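You operate a simulated robot arm through the tools that you are given. There is no shell and no other tool. Be economical: measure what you need, move in short steps, check, and stop when the job is done.

Carry out the task below with a simulated robot arm. There is one attempt and no reset: what you move stays moved.

Task
Put the 25 gauge block from the feeder table plate on top of the orange cover and the 45 gauge block on top of the black trays.

The check looks at the end state, three seconds after you hand in, the way a careful person would. Anything else that was tipped, shoved, dropped, spilled or broken makes it a failure. A push-on lid holds only when it is set on centred and level and pressed home; a screw cap is set on level and turned clockwise until tight.

Robot
A 7-joint arm with a two-finger parallel gripper on a trunk, on a base that drives. Base frame: it is fixed to the floor where the robot stands at the start and does not move with it; the origin is under the middle of the robot, x ahead of it, y to its left, z up. Units: m, degrees, N and s.
With the tool pointing down near the work surface it reaches from about 0.28 to 0.74 m from the robot's upright axis, wherever it stands. Its first joint turns from -115.0 to 115.0 degrees. Payload 3.91 kg.
The TCP is the grasp point between the finger pads, 0.03 m short of the fingertips. In the tool frame z runs along the fingers and y along their closing line. Largest opening 0.11 m; finger width 0.02, thickness 0.01; the body of the gripper, 0.048 by 0.112 m, starts 0.055 m behind the TCP.
Orientation is told as [roll, pitch, yaw] about the base's x, y, z axes, in that order, counted from this pose: with the fingers straight down and closing along the base's y, the tool's x points along the base's -x, its y along +y and its z along -z.

Tools
- The arm moves only by the tool play_rows. Its argument "deltas" is a list of rows, each a list of 3 entries, a list of its own where there are three numbers: the shift along the tool's x, y, z in m, then the turn, a rotation vector about the tool's x, y, z in degrees, then the gripper command, from -1 (fully open) to 1 (shut), values between in proportion. In form: [[[dx, dy, dz], [ax, ay, az], fingers], ...]. A call has 1 to 10 rows; each row shifts and turns the commanded pose from where the row before left it, along the tool's axes as they then stand. A row lasts 0.2 s, in which the tool goes at most 0.05 m and 8.6 degrees; a call with a longer step from one row to the next is refused whole, and so is a gripper value outside its range. Where a pose cannot be reached the arm comes as near as it can. A force on the tool above 40 N (or 10 N above the force at the start of the call, whichever is more), or a blocked arm, ends the call early, and 0.2 s more pass. Each finger travels about 0.108 m/s and halts on what it meets, pressing with about 27 N; the grip force reading is that of the motor and also rises with nothing between the fingers. The clock runs only during rows and for 0.2 s after the last one: add rows that do not move to give the fingers time. The reply holds the time, the measured pose of the TCP, the force on the tool along the base axes, the opening and the grip force, in the units named above and with some noise, and new pictures: "views" is both (left out), scene, wrist or none.
- Cameras (640 x 400 px; columns grow to the right, rows downward): "scene" is now at [0.018, 0.1167, 1.3741]; the picture's right is [-0.41, -0.91, 0.00], its down [-0.57, 0.25, -0.79] and it looks along [0.72, -0.32, -0.62] (base axes); focal length 274 px, centre (320, 200). "wrist" rides on the gripper at [0.072, 0.017, -0.103] in the tool frame; the picture's right is [-0.23, 0.97, 0.00], its down [-0.76, -0.18, -0.62] and it looks along [-0.61, -0.14, 0.78] (tool axes); focal length 222 px, centre (320, 200). There is no depth. A picture from a camera that has moved, and an enlarged one, comes with that camera's place and axes in the base frame and with its lens.
- slide_trunk(by): slides the trunk up (or, below 0, down) by that many m; the arm and the scene camera ride with it, the base frame stays. It gives what a move gives, with no picture.
- base_move(legs): drives the robot by 1 to 6 legs, each [ahead, turn to the left] in m and degrees, along the robot's own axes; the way and the turn of a leg run together, so that a leg with both is an arc; at most 1.5 m and 180 degrees a leg. The arm and the cameras ride along, it lands a little off, and it stops where it bumps. It gives what a move gives, and a new picture of the scene camera.
- turn_head(pan, tilt): turns the head with the scene camera to pan (to the left, within 155 degrees either way) and tilt (down, from -29 to 69), counted from straight ahead of the robot. It gives what a move gives, and a new picture of the scene camera.
- inspect(camera, box): a new picture of the part [left, top, right, bottom] of that camera's present view, enlarged. It takes no simulated time.
- job_done(): hands the job in; it is judged then, once.

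Go step by step. Nothing tells you exact positions but the pictures and the camera data: compare them with the known pose of the tool, close in by small moves and look again before you grip or let go. The budget is 120 turns and 170 pictures, counting those below and the enlarged ones. Unless the task says otherwise, let go and move clear before handing in, and close with one line.

The tools are called after "Call:" as name(argument=value, ...) on one line, values as JSON. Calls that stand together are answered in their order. play_rows: Moves the arm, as the interface text tells. Its arguments: {"type":"object","properties":{"deltas":{"type":"array"},"views":{"type":"string","enum":["both","scene","wrist","none"]}},"required":["deltas"]} The other tools are called the same way: slide_trunk (by) slides the trunk up or down; base_move (legs) drives the base; turn_head (pan, tilt) turns the head that bears the scene camera; inspect (camera, box) takes an enlarged picture of a part of a camera's view; job_done () hands the job in.

At the start:

```text
time_s: 0.0
ee_pos: [0.4997, -0.0307, 1.1433]
ee_rot: [-0.1, 0.0, 0.2]
force: [-0.5, 0.7, 0.4]
opening: 0.1099
grasp_force: 0.0
trunk travel left (down, up): [-0.475, 0.515]
robot x, y, heading: [0.0019, -0.0015, 0.2]
head pan, tilt: [-24.1, 38.3]
```

scene: 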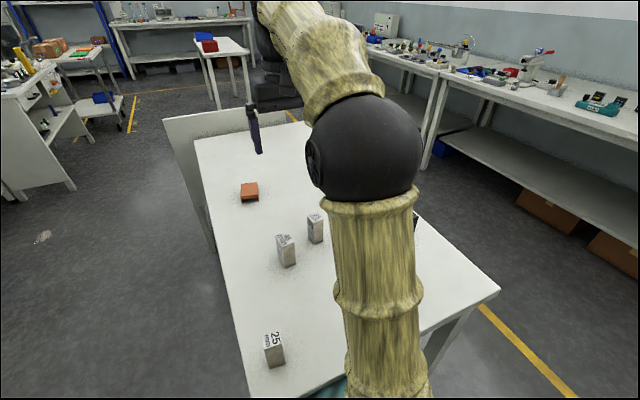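
wrist: 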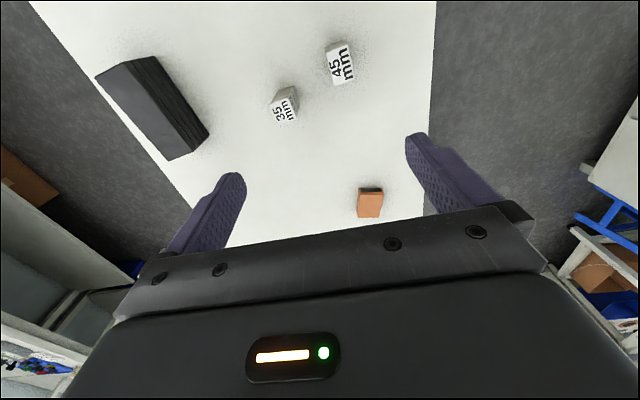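

I see a table with an orange block, blocks marked 45, 35 and 25, and a black stack that the arm hides from the scene camera. I'll look around to find out which table is the feeder table and where its plate is.

Call:
inspect(camera="scene", box=[180, 160, 500, 400])

Call:
turn_head(pan=0, tilt=60)

Call:
inspect(camera="wrist", box=[80, 20, 440, 240])

```text
1.67 times, centred on (340, 280) of scene
camera zoom: at [0.018, 0.1167, 1.3741], right [-0.41, -0.91, 0.0], down [-0.57, 0.25, -0.79], along [0.72, -0.32, -0.62], focal length 457 px, centre (287, 67)
```

zoom: 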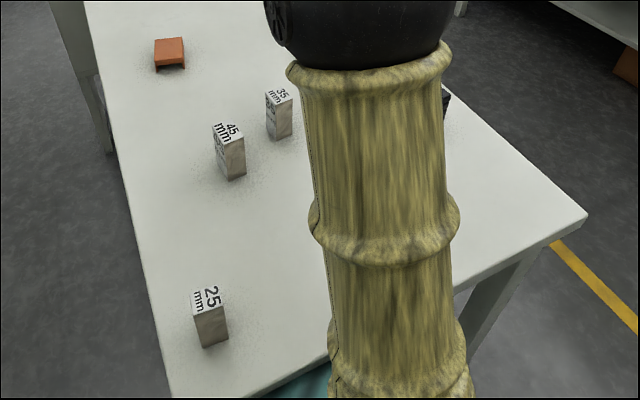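

```text
time_s: 0.9
ee_pos: [0.4986, -0.0295, 1.1447]
ee_rot: [0.0, -0.1, 0.3]
force: [0.1, 1.0, -0.3]
opening: 0.11
grasp_force: 0.0
trunk travel left (down, up): [-0.475, 0.515]
robot x, y, heading: [0.0, 0.0004, 0.1]
head pan, tilt: [0.0, 60.0]
camera scene: at [0.006, 0.1519, 1.3448], right [0.0, -1.0, 0.0], down [-0.87, 0.0, -0.5], along [0.5, 0.0, -0.87], focal length 274 px, centre (320, 200)
```

scene: 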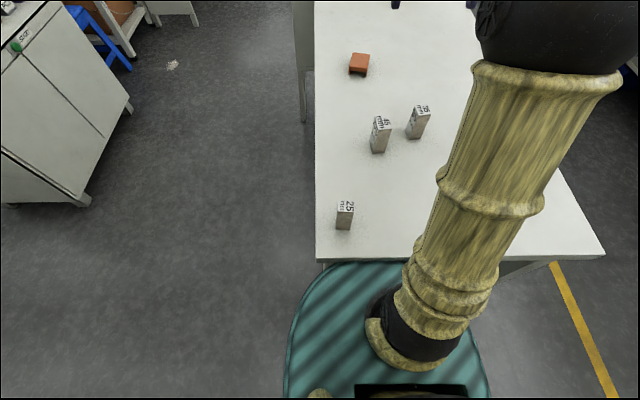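

```text
1.78 times, centred on (260, 130) of wrist
camera zoom: at [0.4278, -0.0125, 1.247], right [0.22, 0.98, 0.0], down [0.76, -0.17, 0.62], along [0.61, -0.14, -0.78], focal length 395 px, centre (427, 324)
```

zoom: 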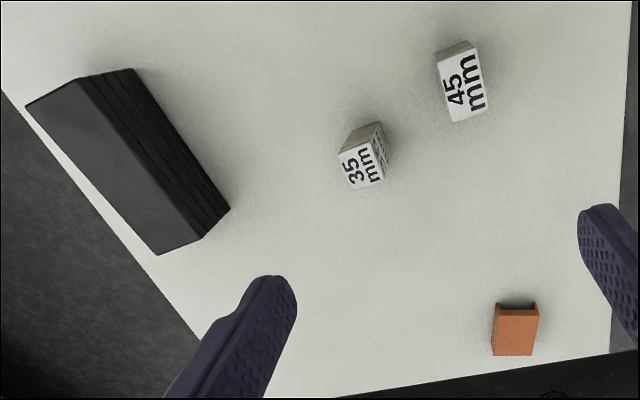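

The work table holds 25, 45, 35, the orange piece and the black stack, with no obvious plate. "Feeder table plate" may mean another table, so I'll look around the room.

Call:
turn_head(pan=30, tilt=20)

Call:
turn_head(pan=110, tilt=25)

Call:
turn_head(pan=-70, tilt=25)

Call:
turn_head(pan=-145, tilt=25)

```text
time_s: 1.9
ee_pos: [0.4996, -0.0296, 1.1435]
ee_rot: [0.0, 0.1, 0.3]
force: [-0.4, 0.6, -0.1]
opening: 0.11
grasp_force: 0.1
trunk travel left (down, up): [-0.475, 0.515]
robot x, y, heading: [0.0028, 0.0004, -0.1]
head pan, tilt: [30.0, 20.0]
camera scene: at [0.02, 0.1985, 1.4029], right [0.5, -0.87, 0.0], down [-0.3, -0.17, -0.94], along [0.81, 0.47, -0.34], focal length 274 px, centre (320, 200)
```

scene: 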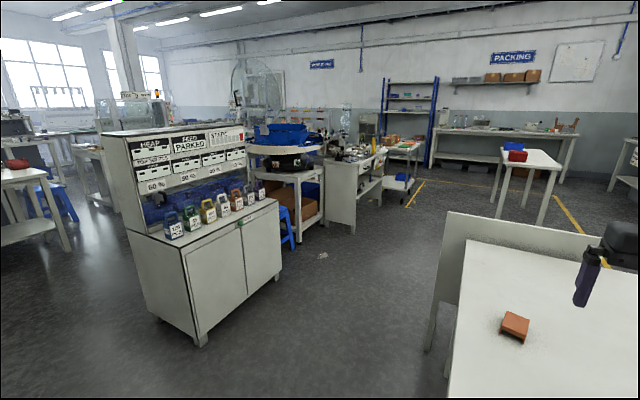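

```text
time_s: 3.5
ee_pos: [0.5004, -0.0288, 1.144]
ee_rot: [0.0, -0.1, 0.3]
force: [0.8, -0.1, 0.2]
opening: 0.1099
grasp_force: 0.1
trunk travel left (down, up): [-0.475, 0.515]
robot x, y, heading: [0.0004, 0.0023, -0.0]
head pan, tilt: [110.0, 25.0]
camera scene: at [-0.0922, 0.2385, 1.3949], right [0.94, 0.34, 0.0], down [0.14, -0.4, -0.91], along [-0.31, 0.85, -0.42], focal length 274 px, centre (320, 200)
```

scene: 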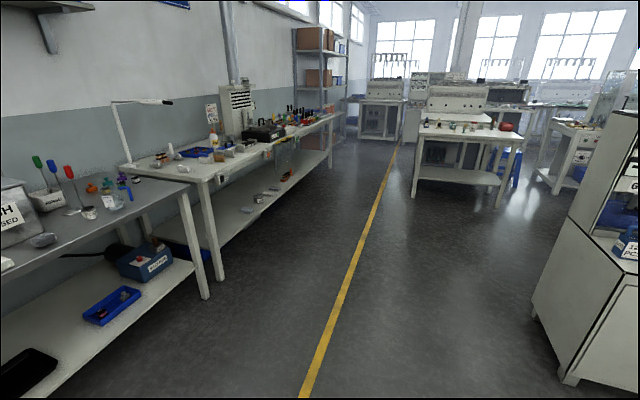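

```text
time_s: 6.2
ee_pos: [0.4995, -0.0303, 1.1442]
ee_rot: [0.0, 0.0, 0.3]
force: [0.7, -1.4, 1.2]
opening: 0.1101
grasp_force: 0.1
trunk travel left (down, up): [-0.475, 0.515]
robot x, y, heading: [0.0027, 0.0009, 0.2]
head pan, tilt: [-70.0, 25.0]
camera scene: at [-0.0292, 0.0654, 1.3949], right [-0.94, -0.34, 0.0], down [-0.14, 0.4, -0.91], along [0.31, -0.85, -0.42], focal length 274 px, centre (320, 200)
```

scene: 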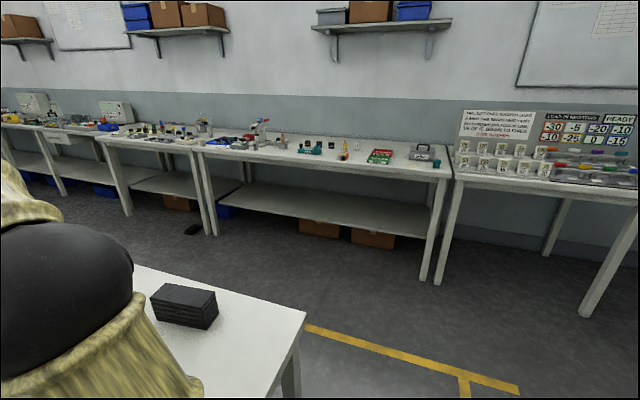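

```text
time_s: 7.6
ee_pos: [0.5002, -0.0292, 1.1433]
ee_rot: [0.1, 0.0, 0.3]
force: [0.4, 0.6, -1.3]
opening: 0.11
grasp_force: 0.1
trunk travel left (down, up): [-0.475, 0.515]
robot x, y, heading: [0.0014, -0.0012, -0.1]
head pan, tilt: [-145.0, 25.0]
camera scene: at [-0.1361, 0.099, 1.3949], right [-0.57, 0.82, 0.0], down [0.35, 0.24, -0.91], along [-0.74, -0.52, -0.42], focal length 274 px, centre (320, 200)
```

scene: 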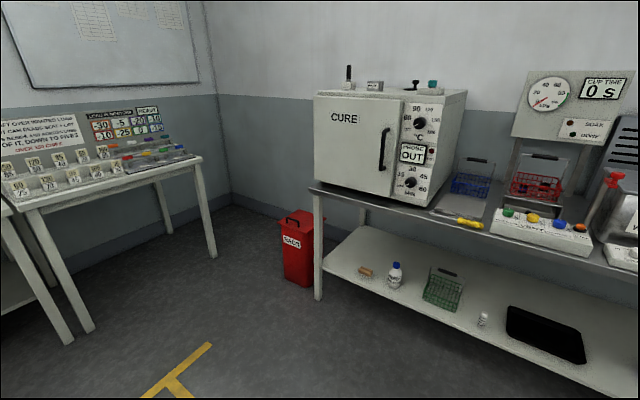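

At the left there's a round plate at (285,150) with what looks like a bowl feeder, which could be the feeder table. I'll zoom in on it.

Call:
turn_head(pan=40, tilt=15)

Call:
inspect(camera="scene", box=[290, 90, 450, 190])

Call:
inspect(camera="scene", box=[430, 90, 590, 190])

Call:
inspect(camera="scene", box=[160, 120, 360, 245])

```text
time_s: 10.4
ee_pos: [0.4991, -0.0287, 1.1432]
ee_rot: [0.0, 0.0, 0.3]
force: [0.1, -0.9, -0.1]
opening: 0.11
grasp_force: 0.1
trunk travel left (down, up): [-0.475, 0.515]
robot x, y, heading: [0.0009, 0.0014, 0.0]
head pan, tilt: [40.0, 15.0]
camera scene: at [0.0109, 0.212, 1.4111], right [0.64, -0.77, 0.0], down [-0.2, -0.17, -0.97], along [0.74, 0.62, -0.26], focal length 274 px, centre (320, 200)
```

scene: 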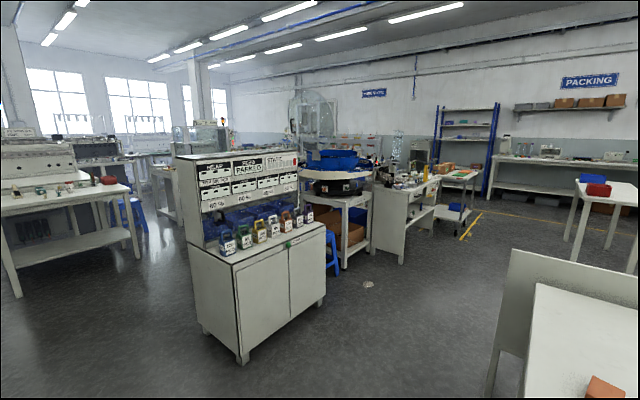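

```text
4.00 times, centred on (370, 140) of scene
camera zoom: at [0.0109, 0.212, 1.4111], right [0.64, -0.77, 0.0], down [-0.2, -0.17, -0.97], along [0.74, 0.62, -0.26], focal length 1097 px, centre (120, 440)
```

zoom: 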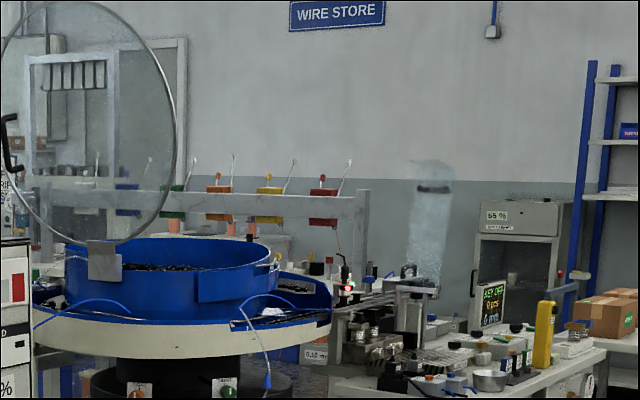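

```text
4.00 times, centred on (510, 140) of scene
camera zoom: at [0.0109, 0.212, 1.4111], right [0.64, -0.77, 0.0], down [-0.2, -0.17, -0.97], along [0.74, 0.62, -0.26], focal length 1097 px, centre (-440, 440)
```

zoom: 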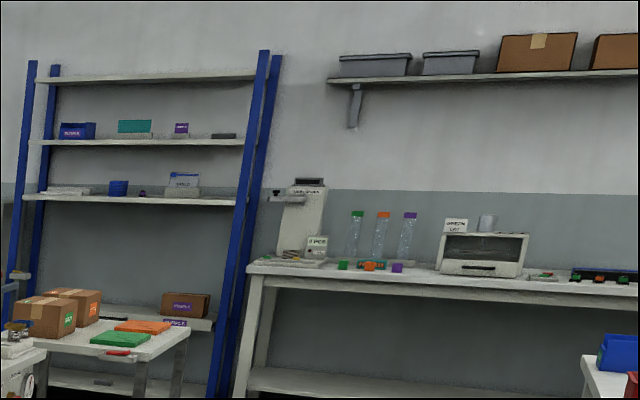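

```text
3.20 times, centred on (260, 182) of scene
camera zoom: at [0.0109, 0.212, 1.4111], right [0.64, -0.77, 0.0], down [-0.2, -0.17, -0.97], along [0.74, 0.62, -0.26], focal length 878 px, centre (512, 256)
```

zoom: 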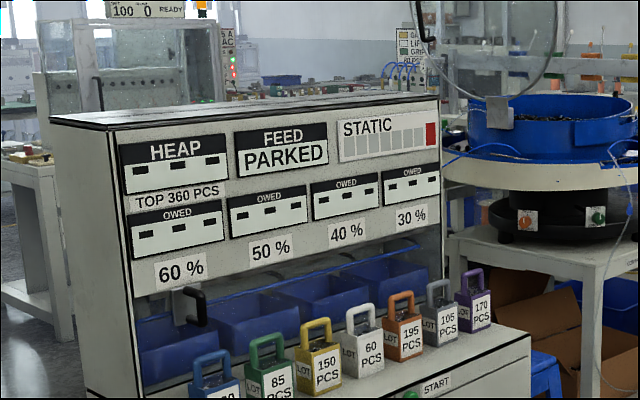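

There's a machine table next to the feeder bowl with many small parts on it. I'll zoom in further there and on the near bench.

Call:
inspect(camera="scene", box=[365, 155, 445, 205])

Call:
turn_head(pan=-40, tilt=20)

Call:
inspect(camera="scene", box=[380, 60, 640, 220])

Call:
inspect(camera="scene", box=[0, 0, 320, 200])

```text
8.00 times, centred on (405, 180) of scene
camera zoom: at [0.0109, 0.212, 1.4111], right [0.64, -0.77, 0.0], down [-0.2, -0.17, -0.97], along [0.74, 0.62, -0.26], focal length 2195 px, centre (-360, 360)
```

zoom: 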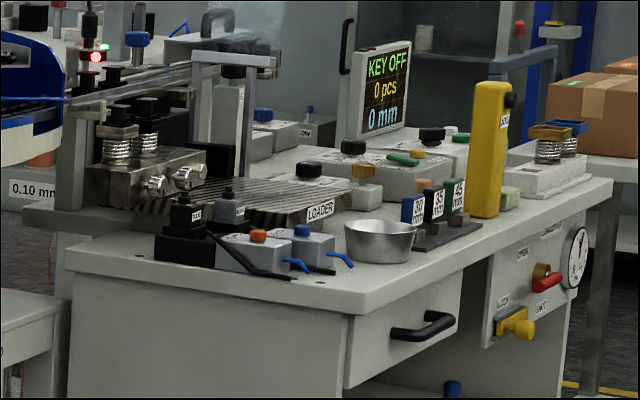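

```text
time_s: 11.9
ee_pos: [0.5002, -0.0294, 1.1441]
ee_rot: [-0.1, 0.1, 0.2]
force: [0.0, 1.1, 0.2]
opening: 0.1099
grasp_force: 0.1
trunk travel left (down, up): [-0.475, 0.515]
robot x, y, heading: [0.0002, 0.0058, 0.3]
head pan, tilt: [-40.0, 20.0]
camera scene: at [0.0107, 0.0921, 1.403], right [-0.64, -0.77, 0.0], down [-0.26, 0.22, -0.94], along [0.72, -0.6, -0.34], focal length 274 px, centre (320, 200)
```

scene: 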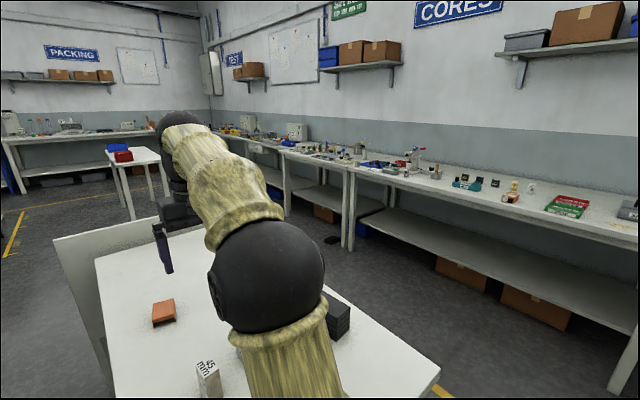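

```text
2.46 times, centred on (510, 140) of scene
camera zoom: at [0.0107, 0.0921, 1.403], right [-0.64, -0.77, 0.0], down [-0.26, 0.22, -0.94], along [0.72, -0.6, -0.34], focal length 675 px, centre (-148, 348)
```

zoom: 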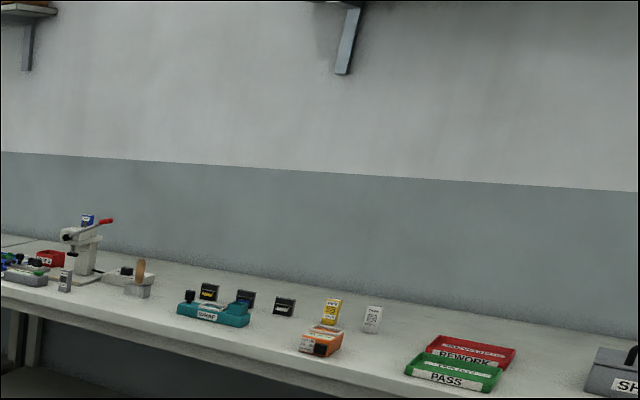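

```text
2.00 times, centred on (160, 100) of scene
camera zoom: at [0.0107, 0.0921, 1.403], right [-0.64, -0.77, 0.0], down [-0.26, 0.22, -0.94], along [0.72, -0.6, -0.34], focal length 549 px, centre (640, 400)
```

zoom: 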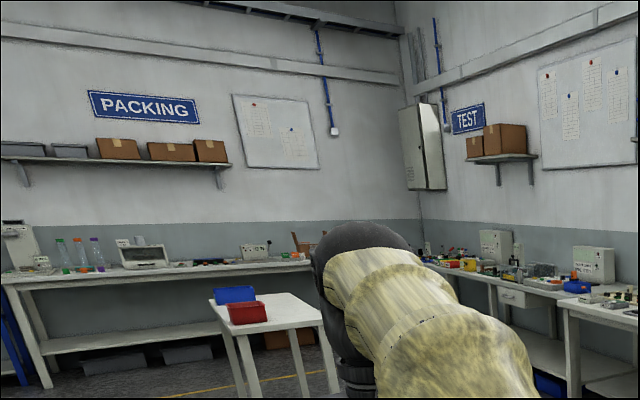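

The feeder's table has a small dark plate carrying three numbered blocks. I'll zoom in on those.

Call:
turn_head(pan=33, tilt=10)

Call:
inspect(camera="scene", box=[336, 154, 376, 179])

```text
time_s: 13.4
ee_pos: [0.5008, -0.0282, 1.1423]
ee_rot: [0.0, 0.0, 0.2]
force: [0.7, -0.1, -0.3]
opening: 0.1098
grasp_force: 0.0
trunk travel left (down, up): [-0.475, 0.515]
robot x, y, heading: [0.0002, -0.0027, 0.1]
head pan, tilt: [33.0, 10.0]
camera scene: at [0.0173, 0.2025, 1.4192], right [0.54, -0.84, 0.0], down [-0.15, -0.09, -0.98], along [0.83, 0.54, -0.17], focal length 274 px, centre (320, 200)
```

scene: 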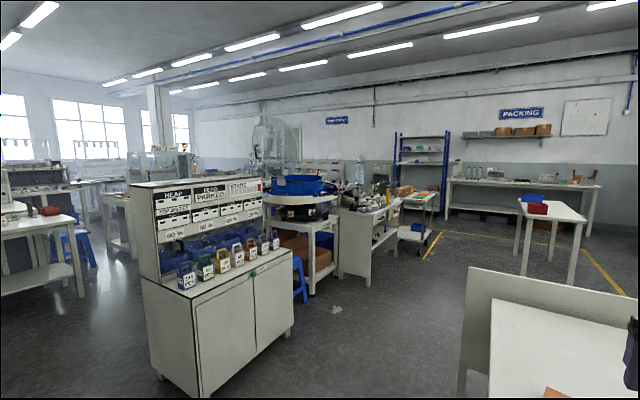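

```text
16.00 times, centred on (356, 166) of scene
camera zoom: at [0.0173, 0.2025, 1.4192], right [0.54, -0.84, 0.0], down [-0.15, -0.09, -0.98], along [0.83, 0.54, -0.17], focal length 4390 px, centre (-256, 736)
```

zoom: 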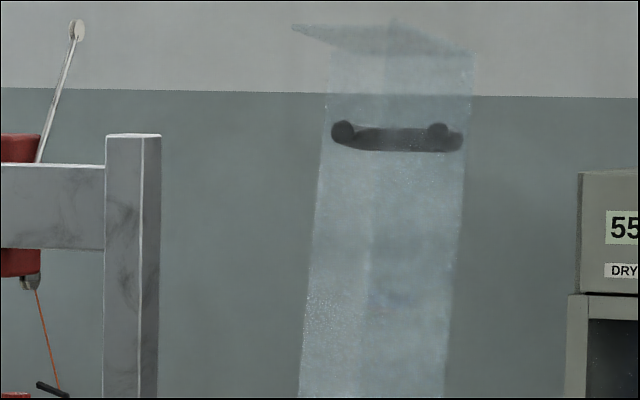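

Call:
inspect(camera="scene", box=[355, 184, 395, 209])

Call:
inspect(camera="scene", box=[384, 180, 448, 220])

```text
16.00 times, centred on (375, 196) of scene
camera zoom: at [0.0173, 0.2025, 1.4192], right [0.54, -0.84, 0.0], down [-0.15, -0.09, -0.98], along [0.83, 0.54, -0.17], focal length 4390 px, centre (-560, 256)
```

zoom: 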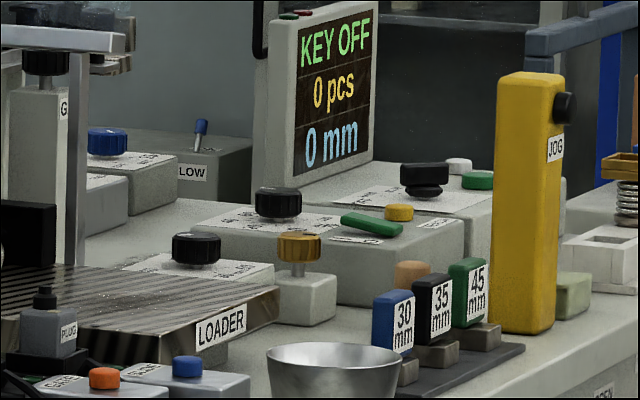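

```text
10.00 times, centred on (416, 200) of scene
camera zoom: at [0.0173, 0.2025, 1.4192], right [0.54, -0.84, 0.0], down [-0.15, -0.09, -0.98], along [0.83, 0.54, -0.17], focal length 2744 px, centre (-640, 200)
```

zoom: 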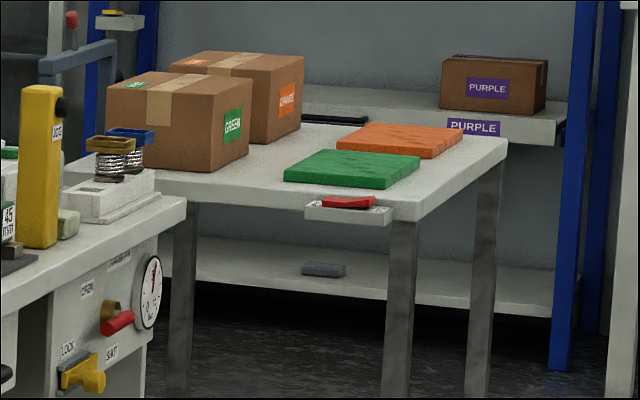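

The feeder's own plate holds coloured 30, 35 and 45 pieces and no 25. The only 25, along with the orange cover and the black trays, is on the table in front of me, so those are my objects. The 45 is near (0.485, 0.005), the trays near (0.49, -0.31), the 25 near (0.26, 0.10) and the orange cover near (0.80, 0.03). I'll move above the 45 first.

Call:
play_rows(deltas=[[[0.004, 0.009, 0.036], [0, 0, 0], -1], [[0.004, 0.009, 0.036], [0, 0, 0], -1], [[0.004, 0.009, 0.036], [0, 0, 0], -1], [[0.003, 0.008, 0.036], [0, 0, 0], -1], [[0, 0, 0], [0, 0, 0], -1]], views="wrist")

Call:
turn_head(pan=-10, tilt=45)

```text
time_s: 14.6
ee_pos: [0.4872, 0.007, 1.0007]
ee_rot: [0.0, 0.0, 0.2]
force: [0.1, 0.3, 0.3]
opening: 0.1098
grasp_force: 0.0
trunk travel left (down, up): [-0.475, 0.515]
robot x, y, heading: [-0.0009, 0.004, 0.1]
head pan, tilt: [33.0, 10.0]
camera wrist: at [0.4148, 0.0241, 1.1036], right [0.22, 0.98, 0.0], down [0.76, -0.17, 0.62], along [0.61, -0.14, -0.78], focal length 222 px, centre (320, 200)
```

wrist: 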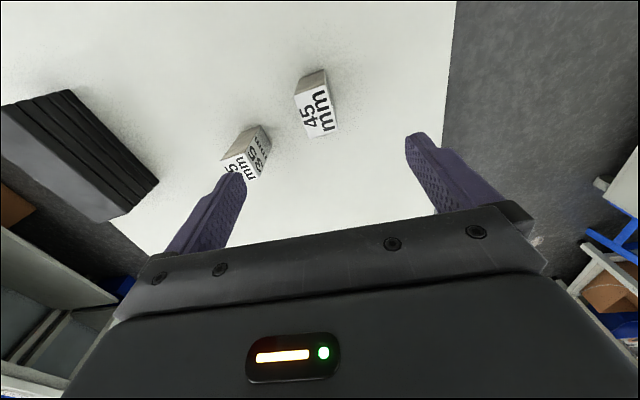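

```text
time_s: 15.7
ee_pos: [0.4882, 0.0063, 1.0005]
ee_rot: [0.1, 0.0, 0.3]
force: [-0.3, 0.2, 0.3]
opening: 0.1102
grasp_force: 0.0
trunk travel left (down, up): [-0.475, 0.515]
robot x, y, heading: [0.0017, -0.0013, 0.2]
head pan, tilt: [-10.0, 45.0]
camera scene: at [0.0194, 0.1379, 1.3643], right [-0.17, -0.98, 0.0], down [-0.7, 0.12, -0.71], along [0.7, -0.12, -0.71], focal length 274 px, centre (320, 200)
```

scene: 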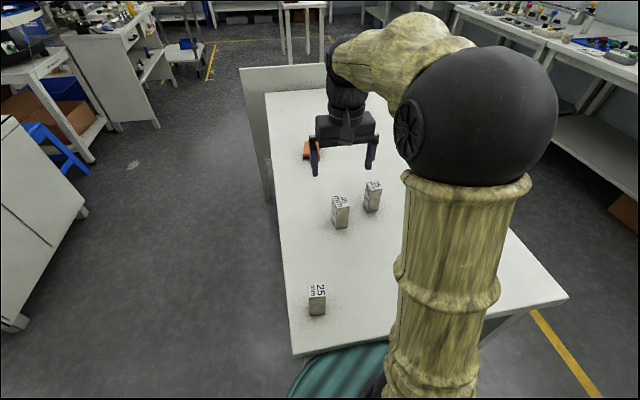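

The 45's top is centred near (0.4875, 0.004) at z ≈ 0.861, turned about +6°. I'll lower around it and look before gripping.

Call:
play_rows(deltas=[[[0.0007, -0.002, 0.02], [0, 0, -6], -1], [[0, 0, 0.04], [0, 0, 0], -1], [[0, 0, 0.04], [0, 0, 0], -1], [[0, 0, 0.03], [0, 0, 0], -1], [[0, 0, 0.024], [0, 0, 0], -1], [[0, 0, 0], [0, 0, 0], -1]])

```text
time_s: 17.1
ee_pos: [0.4831, 0.0052, 0.8472]
ee_rot: [0.1, 0.0, 6.2]
force: [0.5, 0.1, -0.8]
opening: 0.1099
grasp_force: 0.0
trunk travel left (down, up): [-0.475, 0.515]
robot x, y, heading: [-0.0023, -0.0023, 0.2]
head pan, tilt: [-10.0, 45.0]
camera scene: at [0.0196, 0.1378, 1.3643], right [-0.17, -0.98, 0.0], down [-0.7, 0.12, -0.71], along [0.7, -0.12, -0.71], focal length 274 px, centre (320, 200)
camera wrist: at [0.4095, 0.0139, 0.9502], right [0.12, 0.99, 0.0], down [0.78, -0.09, 0.62], along [0.62, -0.07, -0.78], focal length 222 px, centre (320, 200)
```

scene: 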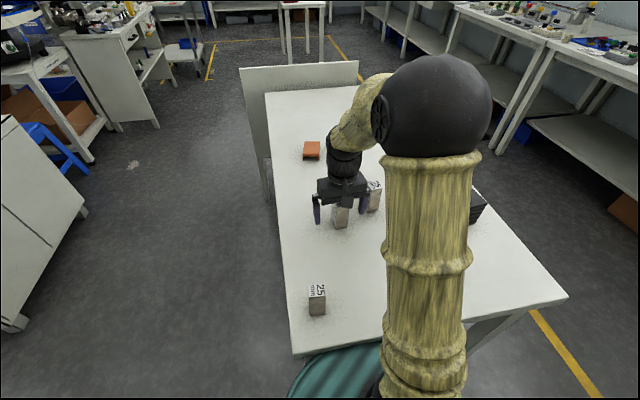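
wrist: 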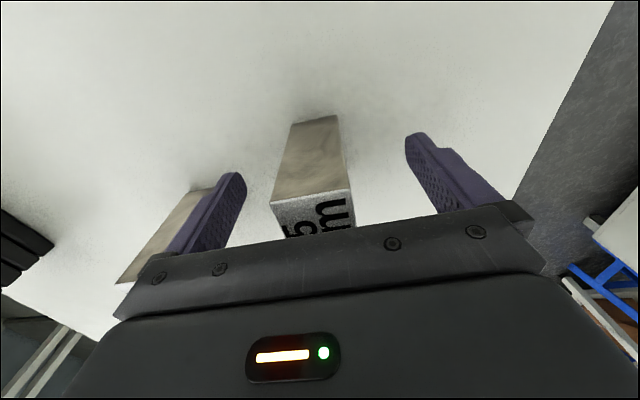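

The 45 sits between the fingers, so I'll close on it and lift a little.

Call:
play_rows(deltas=[[[0, 0, 0], [0, 0, 0], 1], [[0, 0, 0], [0, 0, 0], 1], [[0, 0, 0], [0, 0, 0], 1], [[0, 0, 0], [0, 0, 0], 1], [[0, 0, -0.03], [0, 0, 0], 1], [[0, 0, -0.04], [0, 0, 0], 1], [[0, 0, -0.05], [0, 0, 0], 1], [[0, 0, -0.03], [0, 0, 0], 1], [[0, 0, 0], [0, 0, 0], 1]])

Call:
turn_head(pan=-55, tilt=45)

```text
time_s: 19.1
ee_pos: [0.485, 0.0047, 0.9975]
ee_rot: [-0.1, 0.0, 6.3]
force: [0.4, 0.1, -3.2]
opening: 0.0318
grasp_force: 26.9
trunk travel left (down, up): [-0.475, 0.515]
robot x, y, heading: [0.0007, 0.0025, 0.2]
head pan, tilt: [-10.0, 45.0]
camera scene: at [0.0195, 0.1378, 1.3643], right [-0.17, -0.98, 0.0], down [-0.7, 0.12, -0.71], along [0.7, -0.12, -0.71], focal length 274 px, centre (320, 200)
camera wrist: at [0.4116, 0.0128, 1.1012], right [0.12, 0.99, 0.0], down [0.78, -0.09, 0.62], along [0.62, -0.07, -0.78], focal length 222 px, centre (320, 200)
```

scene: 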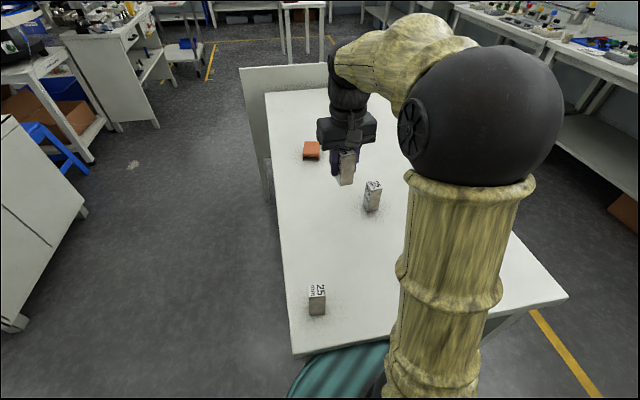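
wrist: 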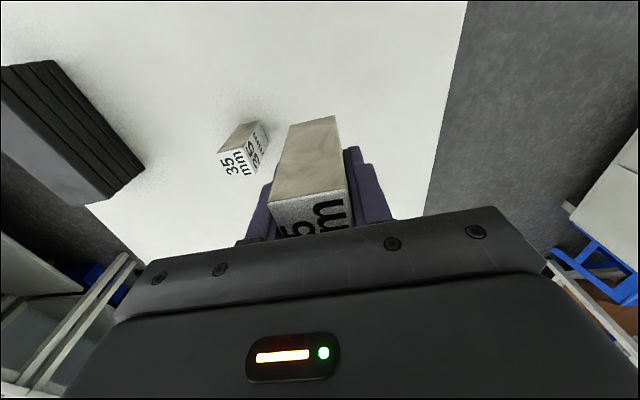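

```text
time_s: 20.2
ee_pos: [0.4845, 0.0047, 0.9971]
ee_rot: [0.0, 0.0, 6.4]
force: [0.1, -0.7, -3.6]
opening: 0.0322
grasp_force: 27.4
trunk travel left (down, up): [-0.475, 0.515]
robot x, y, heading: [-0.0024, 0.0009, 0.1]
head pan, tilt: [-55.0, 45.0]
camera scene: at [-0.0138, 0.0854, 1.3643], right [-0.82, -0.57, 0.0], down [-0.41, 0.58, -0.71], along [0.41, -0.58, -0.71], focal length 274 px, centre (320, 200)
```

scene: 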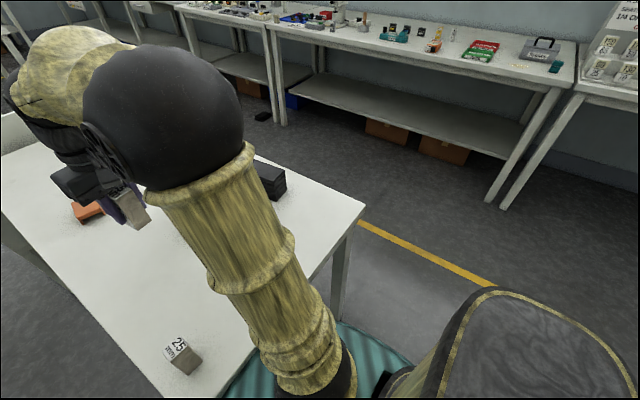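

The 45 is held and clear. I'll move towards the trays and look down on them.

Call:
play_rows(deltas=[[[0.0129, -0.0405, -0.0083], [0, 0, 0], 1], [[0.0129, -0.0405, -0.0083], [0, 0, 0], 1], [[0.0129, -0.0405, -0.0083], [0, 0, 0], 1], [[0.0129, -0.0405, -0.0083], [0, 0, 0], 1], [[0.0129, -0.0405, -0.0083], [0, 0, 0], 1], [[0.0129, -0.0405, -0.0083], [0, 0, 0], 1], [[0, 0, 0], [0, 0, 0], 1]])

```text
time_s: 21.8
ee_pos: [0.4318, -0.2495, 1.0463]
ee_rot: [0.1, 0.0, 6.4]
force: [-0.1, -0.2, -2.6]
opening: 0.0317
grasp_force: 27.0
trunk travel left (down, up): [-0.475, 0.515]
robot x, y, heading: [-0.0014, -0.001, -0.3]
head pan, tilt: [-55.0, 45.0]
camera scene: at [-0.014, 0.0848, 1.3643], right [-0.82, -0.57, 0.0], down [-0.41, 0.58, -0.71], along [0.41, -0.58, -0.71], focal length 274 px, centre (320, 200)
camera wrist: at [0.3585, -0.2394, 1.1494], right [0.12, 0.99, 0.0], down [0.78, -0.09, 0.62], along [0.62, -0.07, -0.78], focal length 222 px, centre (320, 200)
```

scene: 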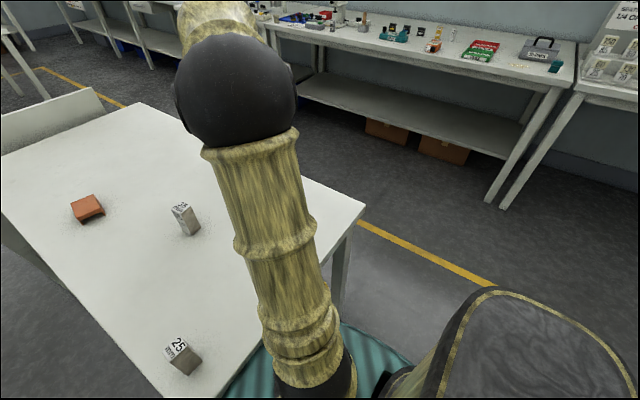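
wrist: 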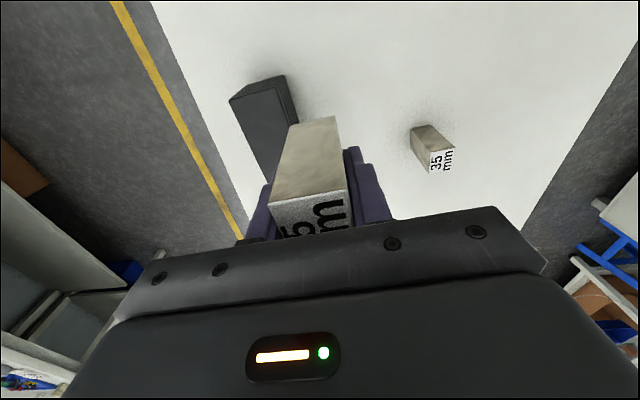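

Call:
play_rows(deltas=[[[0.012, 0.045, 0], [0, 0, 0], 1], [[0.012, 0.045, 0], [0, 0, 0], 1], [[0, 0, 0], [0, 0, 0], 1]], views="none")

Call:
inspect(camera="wrist", box=[80, 40, 320, 190])

Call:
turn_head(pan=-75, tilt=45)

```text
time_s: 22.6
ee_pos: [0.3966, -0.161, 1.0434]
ee_rot: [0.1, 0.0, 6.3]
force: [-1.2, -0.1, -4.2]
opening: 0.032
grasp_force: 26.7
trunk travel left (down, up): [-0.475, 0.515]
robot x, y, heading: [0.0011, 0.003, -0.1]
head pan, tilt: [-55.0, 45.0]
```

```text
2.67 times, centred on (200, 115) of wrist
camera zoom: at [0.3244, -0.1509, 1.1479], right [0.12, 0.99, 0.0], down [0.78, -0.09, 0.62], along [0.62, -0.07, -0.78], focal length 592 px, centre (640, 427)
```

zoom: 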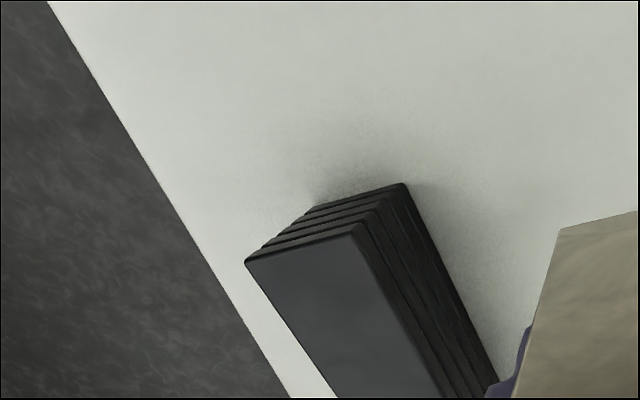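

```text
time_s: 23.4
ee_pos: [0.3972, -0.1595, 1.0444]
ee_rot: [0.0, 0.0, 6.3]
force: [-0.2, 0.2, -3.5]
opening: 0.0321
grasp_force: 27.0
trunk travel left (down, up): [-0.475, 0.515]
robot x, y, heading: [-0.0013, -0.0022, -0.1]
head pan, tilt: [-75.0, 45.0]
camera scene: at [-0.0394, 0.0733, 1.3643], right [-0.97, -0.26, 0.0], down [-0.18, 0.68, -0.71], along [0.18, -0.68, -0.71], focal length 274 px, centre (320, 200)
```

scene: 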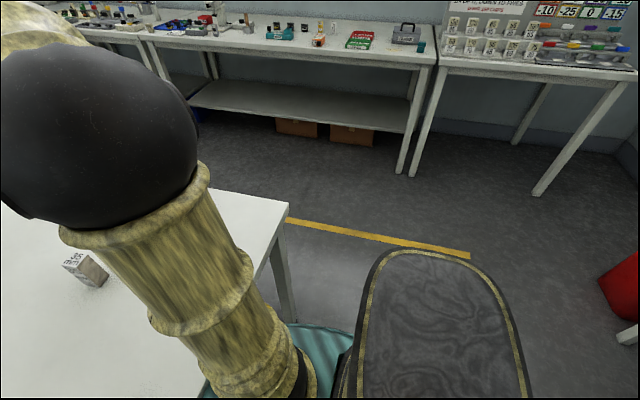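

The tray stack is centred near (0.4855, -0.313), about 0.147 × 0.06, yaw about +6°, with its top near z ≈ 0.88. I'll move above it.

Call:
play_rows(deltas=[[[-0.01765, -0.0406, 0.0], [0, 0, 0], 1], [[-0.01765, -0.0406, 0.0], [0, 0, 0], 1], [[-0.01765, -0.0406, 0.011], [0, 0, 0], 1], [[-0.01765, -0.0406, 0.011], [0, 0, 0], 1], [[0, 0, 0.022], [0, 0, 0], 1], [[0, 0, 0], [0, 0, 0], 1]])

```text
time_s: 24.8
ee_pos: [0.4894, -0.3118, 1.0014]
ee_rot: [0.0, 0.1, 6.4]
force: [-0.4, -0.4, -2.9]
opening: 0.0321
grasp_force: 27.8
trunk travel left (down, up): [-0.475, 0.515]
robot x, y, heading: [0.0031, 0.0007, 0.0]
head pan, tilt: [-75.0, 45.0]
camera scene: at [-0.0396, 0.0734, 1.3643], right [-0.97, -0.26, 0.0], down [-0.18, 0.68, -0.71], along [0.18, -0.68, -0.71], focal length 274 px, centre (320, 200)
camera wrist: at [0.4159, -0.3025, 1.1043], right [0.12, 0.99, 0.0], down [0.78, -0.09, 0.62], along [0.62, -0.07, -0.78], focal length 222 px, centre (320, 200)
```

scene: 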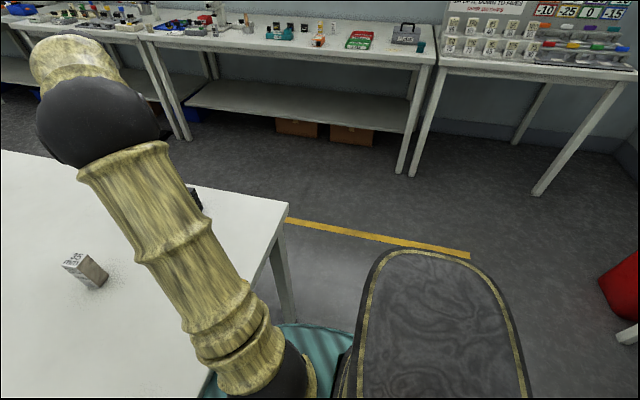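
wrist: 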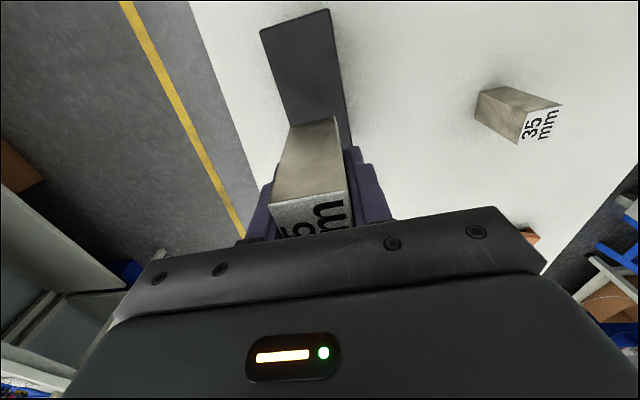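

Aligned with the stack. I'll lower to just above the top.

Call:
play_rows(deltas=[[[0.004, -0.001, 0.02], [0, 0, 0], 1], [[0, 0, 0.02], [0, 0, 0], 1], [[0, 0, 0.012], [0, 0, 0], 1], [[0, 0, 0], [0, 0, 0], 1]], views="wrist")

Call:
turn_head(pan=-35, tilt=45)

```text
time_s: 25.8
ee_pos: [0.4852, -0.3157, 0.9496]
ee_rot: [0.0, 0.0, 6.3]
force: [0.3, -1.0, -3.4]
opening: 0.032
grasp_force: 26.7
trunk travel left (down, up): [-0.475, 0.515]
robot x, y, heading: [-0.0025, 0.0021, 0.1]
head pan, tilt: [-75.0, 45.0]
camera wrist: at [0.4124, -0.3068, 1.0519], right [0.12, 0.99, 0.0], down [0.78, -0.09, 0.62], along [0.62, -0.07, -0.78], focal length 222 px, centre (320, 200)
```

wrist: 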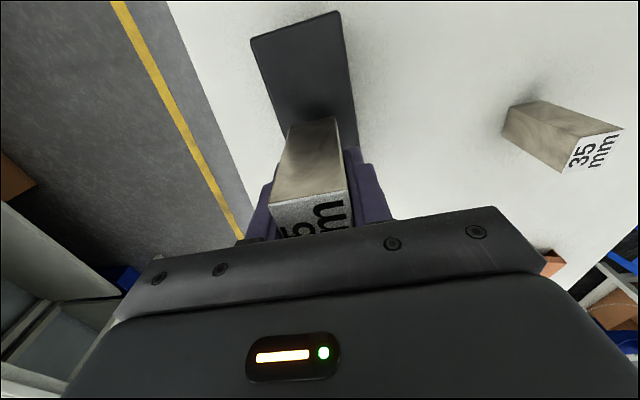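

```text
time_s: 26.9
ee_pos: [0.4855, -0.3151, 0.9481]
ee_rot: [0.0, 0.0, 6.3]
force: [-0.1, 0.1, -3.0]
opening: 0.0322
grasp_force: 27.0
trunk travel left (down, up): [-0.475, 0.515]
robot x, y, heading: [-0.0001, -0.0028, -0.1]
head pan, tilt: [-35.0, 45.0]
camera scene: at [0.0061, 0.105, 1.3643], right [-0.57, -0.82, 0.0], down [-0.58, 0.41, -0.71], along [0.58, -0.41, -0.71], focal length 274 px, centre (320, 200)
```

scene: 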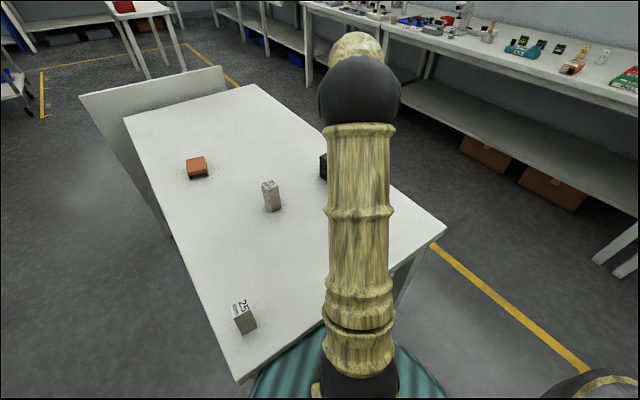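

I'll lower in small steps and watch the force for contact.

Call:
play_rows(deltas=[[[0, 0.002, 0.004], [0, 0, 0], 1], [[0, 0, 0.004], [0, 0, 0], 1], [[0, 0, 0.004], [0, 0, 0], 1], [[0, 0, 0.003], [0, 0, 0], 1]], views="wrist")

```text
time_s: 27.9
ee_pos: [0.483, -0.3139, 0.9332]
ee_rot: [0.1, 0.1, 6.4]
force: [0.6, 1.0, -3.2]
opening: 0.0318
grasp_force: 26.8
trunk travel left (down, up): [-0.475, 0.515]
robot x, y, heading: [-0.0001, -0.0009, 0.2]
head pan, tilt: [-35.0, 45.0]
camera wrist: at [0.4108, -0.3041, 1.0368], right [0.12, 0.99, 0.0], down [0.78, -0.09, 0.62], along [0.62, -0.07, -0.78], focal length 222 px, centre (320, 200)
```

wrist: 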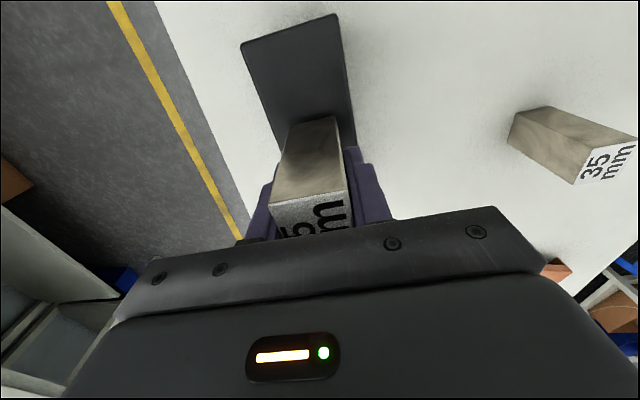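

Call:
play_rows(deltas=[[[0, 0, 0.003], [0, 0, 0], 1], [[0, 0, 0.003], [0, 0, 0], 1], [[0, 0, 0], [0, 0, 0], 1]], views="none")

Call:
play_rows(deltas=[[[0, 0, 0.003], [0, 0, 0], 1], [[0, 0, 0], [0, 0, 0], 1]], views="none")

Call:
play_rows(deltas=[[[0, 0, 0.003], [0, 0, 0], 1], [[0, 0, 0], [0, 0, 0], 1]], views="wrist")

```text
time_s: 28.7
ee_pos: [0.483, -0.3135, 0.9278]
ee_rot: [0.0, 0.0, 6.3]
force: [-0.7, -0.3, -3.2]
opening: 0.0318
grasp_force: 27.0
trunk travel left (down, up): [-0.475, 0.515]
robot x, y, heading: [0.0009, -0.0006, -0.1]
head pan, tilt: [-35.0, 45.0]
```

```text
time_s: 29.3
ee_pos: [0.483, -0.3129, 0.9269]
ee_rot: [-0.1, 0.0, 6.4]
force: [0.5, 0.3, 7.7]
opening: 0.0317
grasp_force: 27.5
trunk travel left (down, up): [-0.475, 0.515]
robot x, y, heading: [-0.003, 0.0035, 0.0]
head pan, tilt: [-35.0, 45.0]
```

```text
time_s: 29.9
ee_pos: [0.4839, -0.3145, 0.925]
ee_rot: [-0.2, -0.1, 6.3]
force: [1.5, -0.8, 23.1]
opening: 0.0312
grasp_force: 27.5
trunk travel left (down, up): [-0.475, 0.515]
robot x, y, heading: [0.0032, -0.0004, -0.0]
head pan, tilt: [-35.0, 45.0]
camera wrist: at [0.4096, -0.3038, 1.0276], right [0.12, 0.99, 0.0], down [0.77, -0.09, 0.63], along [0.62, -0.08, -0.78], focal length 222 px, centre (320, 200)
```

wrist: 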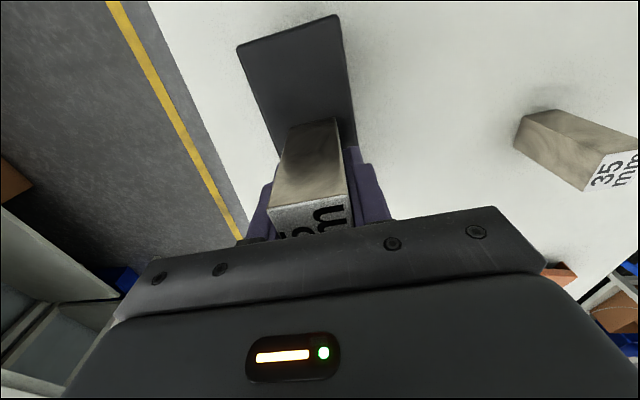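

Contact. I'll ease the pressure off, open gently and lift away.

Call:
play_rows(deltas=[[[0, 0, -0.004], [0, 0, 0], 1], [[0, 0, 0], [0, 0, 0], 0.3], [[0, 0, 0], [0, 0, 0], 0], [[0, 0, 0], [0, 0, 0], -0.4], [[0, 0, 0], [0, 0, 0], -0.4], [[0, 0, -0.03], [0, 0, 0], -0.4], [[0, 0, -0.04], [0, 0, 0], -0.4], [[0, 0, -0.04], [0, 0, 0], -0.4], [[0.01, 0, -0.03], [0, 0, 0], -0.4], [[0, 0, 0], [0, 0, 0], -0.4]])

```text
time_s: 32.1
ee_pos: [0.4764, -0.3138, 1.0673]
ee_rot: [0.0, 0.0, 6.3]
force: [0.1, 0.4, -0.7]
opening: 0.0769
grasp_force: 0.1
trunk travel left (down, up): [-0.475, 0.515]
robot x, y, heading: [0.0006, -0.0009, -0.1]
head pan, tilt: [-35.0, 45.0]
camera scene: at [0.0057, 0.1053, 1.3643], right [-0.57, -0.82, 0.0], down [-0.58, 0.41, -0.71], along [0.58, -0.41, -0.71], focal length 274 px, centre (320, 200)
camera wrist: at [0.4027, -0.3045, 1.1706], right [0.12, 0.99, 0.0], down [0.78, -0.09, 0.62], along [0.62, -0.07, -0.78], focal length 222 px, centre (320, 200)
```

scene: 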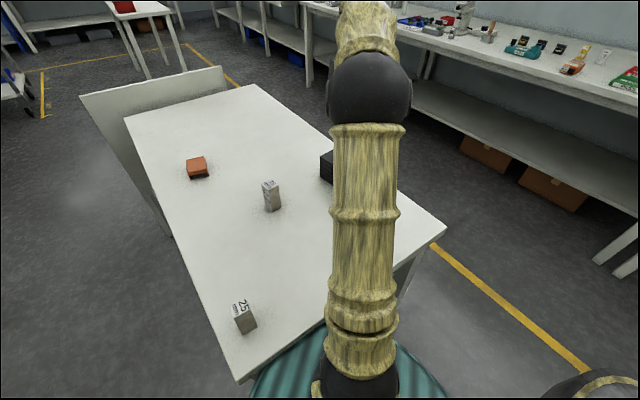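
wrist: 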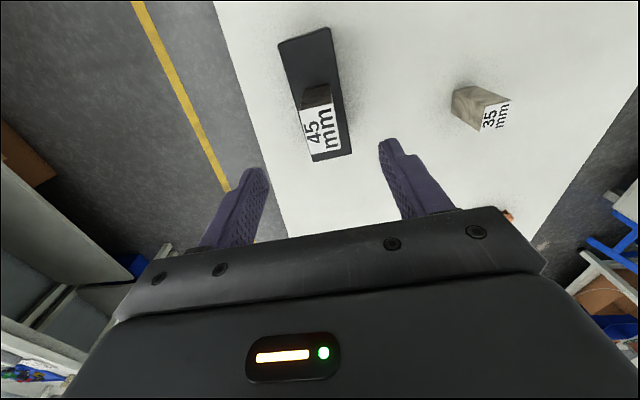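

The 45 is standing on the trays. Next is the 25, close to the robot near (0.27, 0.10). I'll inspect it, and check the space under the table for later driving, since the orange cover is about 0.8 m out.

Call:
turn_head(pan=25, tilt=65)

Call:
turn_head(pan=5, tilt=45)

Call:
inspect(camera="scene", box=[240, 100, 480, 250])

Call:
inspect(camera="scene", box=[260, 250, 500, 400])

```text
time_s: 33.4
ee_pos: [0.4767, -0.3137, 1.0668]
ee_rot: [-0.1, 0.0, 6.3]
force: [0.0, -0.3, -0.2]
opening: 0.0768
grasp_force: 0.2
trunk travel left (down, up): [-0.475, 0.515]
robot x, y, heading: [0.0013, 0.0005, 0.1]
head pan, tilt: [25.0, 65.0]
camera scene: at [-0.0057, 0.1775, 1.3393], right [0.42, -0.91, 0.0], down [-0.82, -0.38, -0.42], along [0.38, 0.18, -0.91], focal length 274 px, centre (320, 200)
```

scene: 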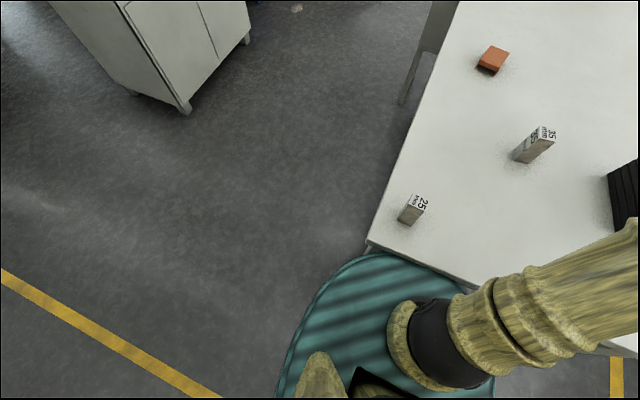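

```text
time_s: 34.2
ee_pos: [0.4768, -0.314, 1.0669]
ee_rot: [0.0, 0.0, 6.3]
force: [-0.4, -0.2, 0.1]
opening: 0.0771
grasp_force: 0.1
trunk travel left (down, up): [-0.475, 0.515]
robot x, y, heading: [-0.0048, 0.0018, -0.1]
head pan, tilt: [5.0, 45.0]
camera scene: at [0.0203, 0.159, 1.3642], right [0.09, -1.0, 0.0], down [-0.7, -0.06, -0.71], along [0.7, 0.06, -0.71], focal length 274 px, centre (320, 200)
```

scene: 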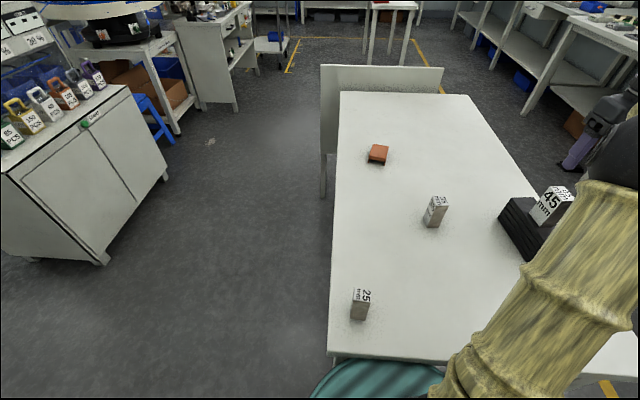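

```text
2.67 times, centred on (360, 175) of scene
camera zoom: at [0.0203, 0.159, 1.3642], right [0.09, -1.0, 0.0], down [-0.7, -0.06, -0.71], along [0.7, 0.06, -0.71], focal length 732 px, centre (213, 267)
```

zoom: 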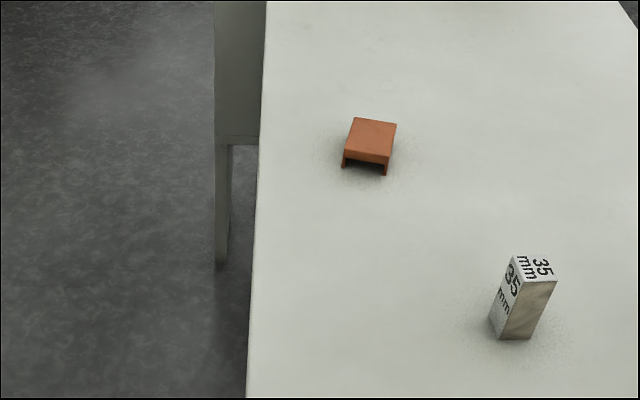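

```text
2.67 times, centred on (380, 325) of scene
camera zoom: at [0.0203, 0.159, 1.3642], right [0.09, -1.0, 0.0], down [-0.7, -0.06, -0.71], along [0.7, 0.06, -0.71], focal length 732 px, centre (160, -133)
```

zoom: 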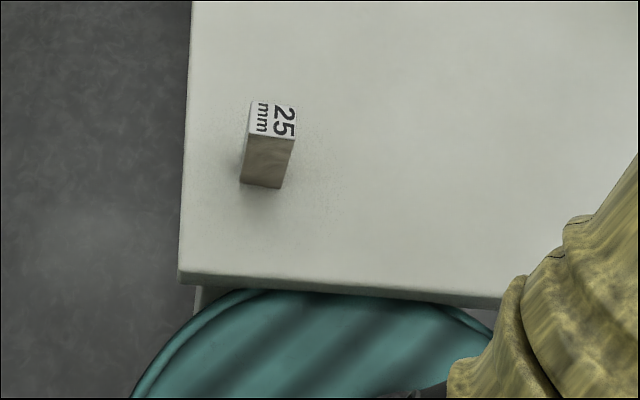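

The cover is a small U-shaped piece at about (0.80, 0.03). The table leg blocks driving forward, but the floor left of the table is free. I'll tuck the arm, then drive round to the left side, where both the 25 and the cover are in reach.

Call:
play_rows(deltas=[[[0.0057, 0.0364, -0.0166], [0, 0, 0], -1], [[0.0057, 0.0364, -0.0166], [0, 0, 0], -1], [[0.0057, 0.0364, -0.0166], [0, 0, 0], -1], [[0.0057, 0.0364, -0.0166], [0, 0, 0], -1], [[0.0057, 0.0364, -0.0166], [0, 0, 0], -1], [[0.0057, 0.0364, -0.0166], [0, 0, 0], -1], [[0.0057, 0.0364, -0.0166], [0, 0, 0], -1], [[0.0057, 0.0364, -0.0166], [0, 0, 0], -1], [[0, 0, 0], [0, 0, 0], -1]], views="none")

Call:
base_move(legs=[[-0.35, 0], [0, 90], [0.62, 0], [0, -90]])

```text
time_s: 36.2
ee_pos: [0.397, -0.0307, 1.1994]
ee_rot: [-0.1, 0.0, 6.2]
force: [-0.2, 0.3, 0.4]
opening: 0.1101
grasp_force: 0.0
trunk travel left (down, up): [-0.475, 0.515]
robot x, y, heading: [-0.0016, 0.0014, 0.2]
head pan, tilt: [5.0, 45.0]
```

```text
time_s: 49.0
ee_pos: [0.069, 0.5594, 1.2002]
ee_rot: [0.0, 0.0, 5.8]
force: [0.6, 1.0, 0.8]
opening: 0.11
grasp_force: 0.0
trunk travel left (down, up): [-0.475, 0.515]
robot x, y, heading: [-0.3318, 0.5958, -0.6]
head pan, tilt: [5.0, 45.0]
camera scene: at [-0.3054, 0.7532, 1.3643], right [0.08, -1.0, 0.0], down [-0.71, -0.05, -0.71], along [0.7, 0.05, -0.71], focal length 274 px, centre (320, 200)
```

scene: 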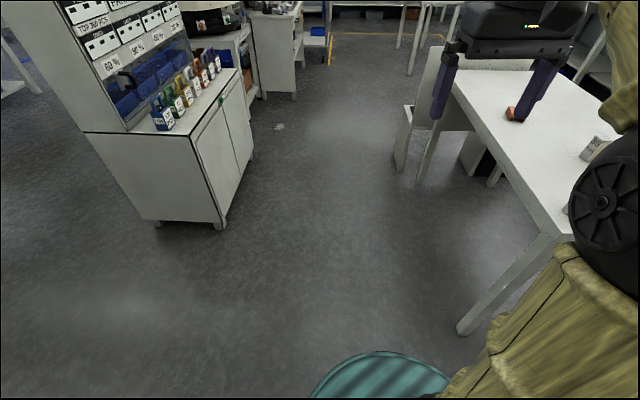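

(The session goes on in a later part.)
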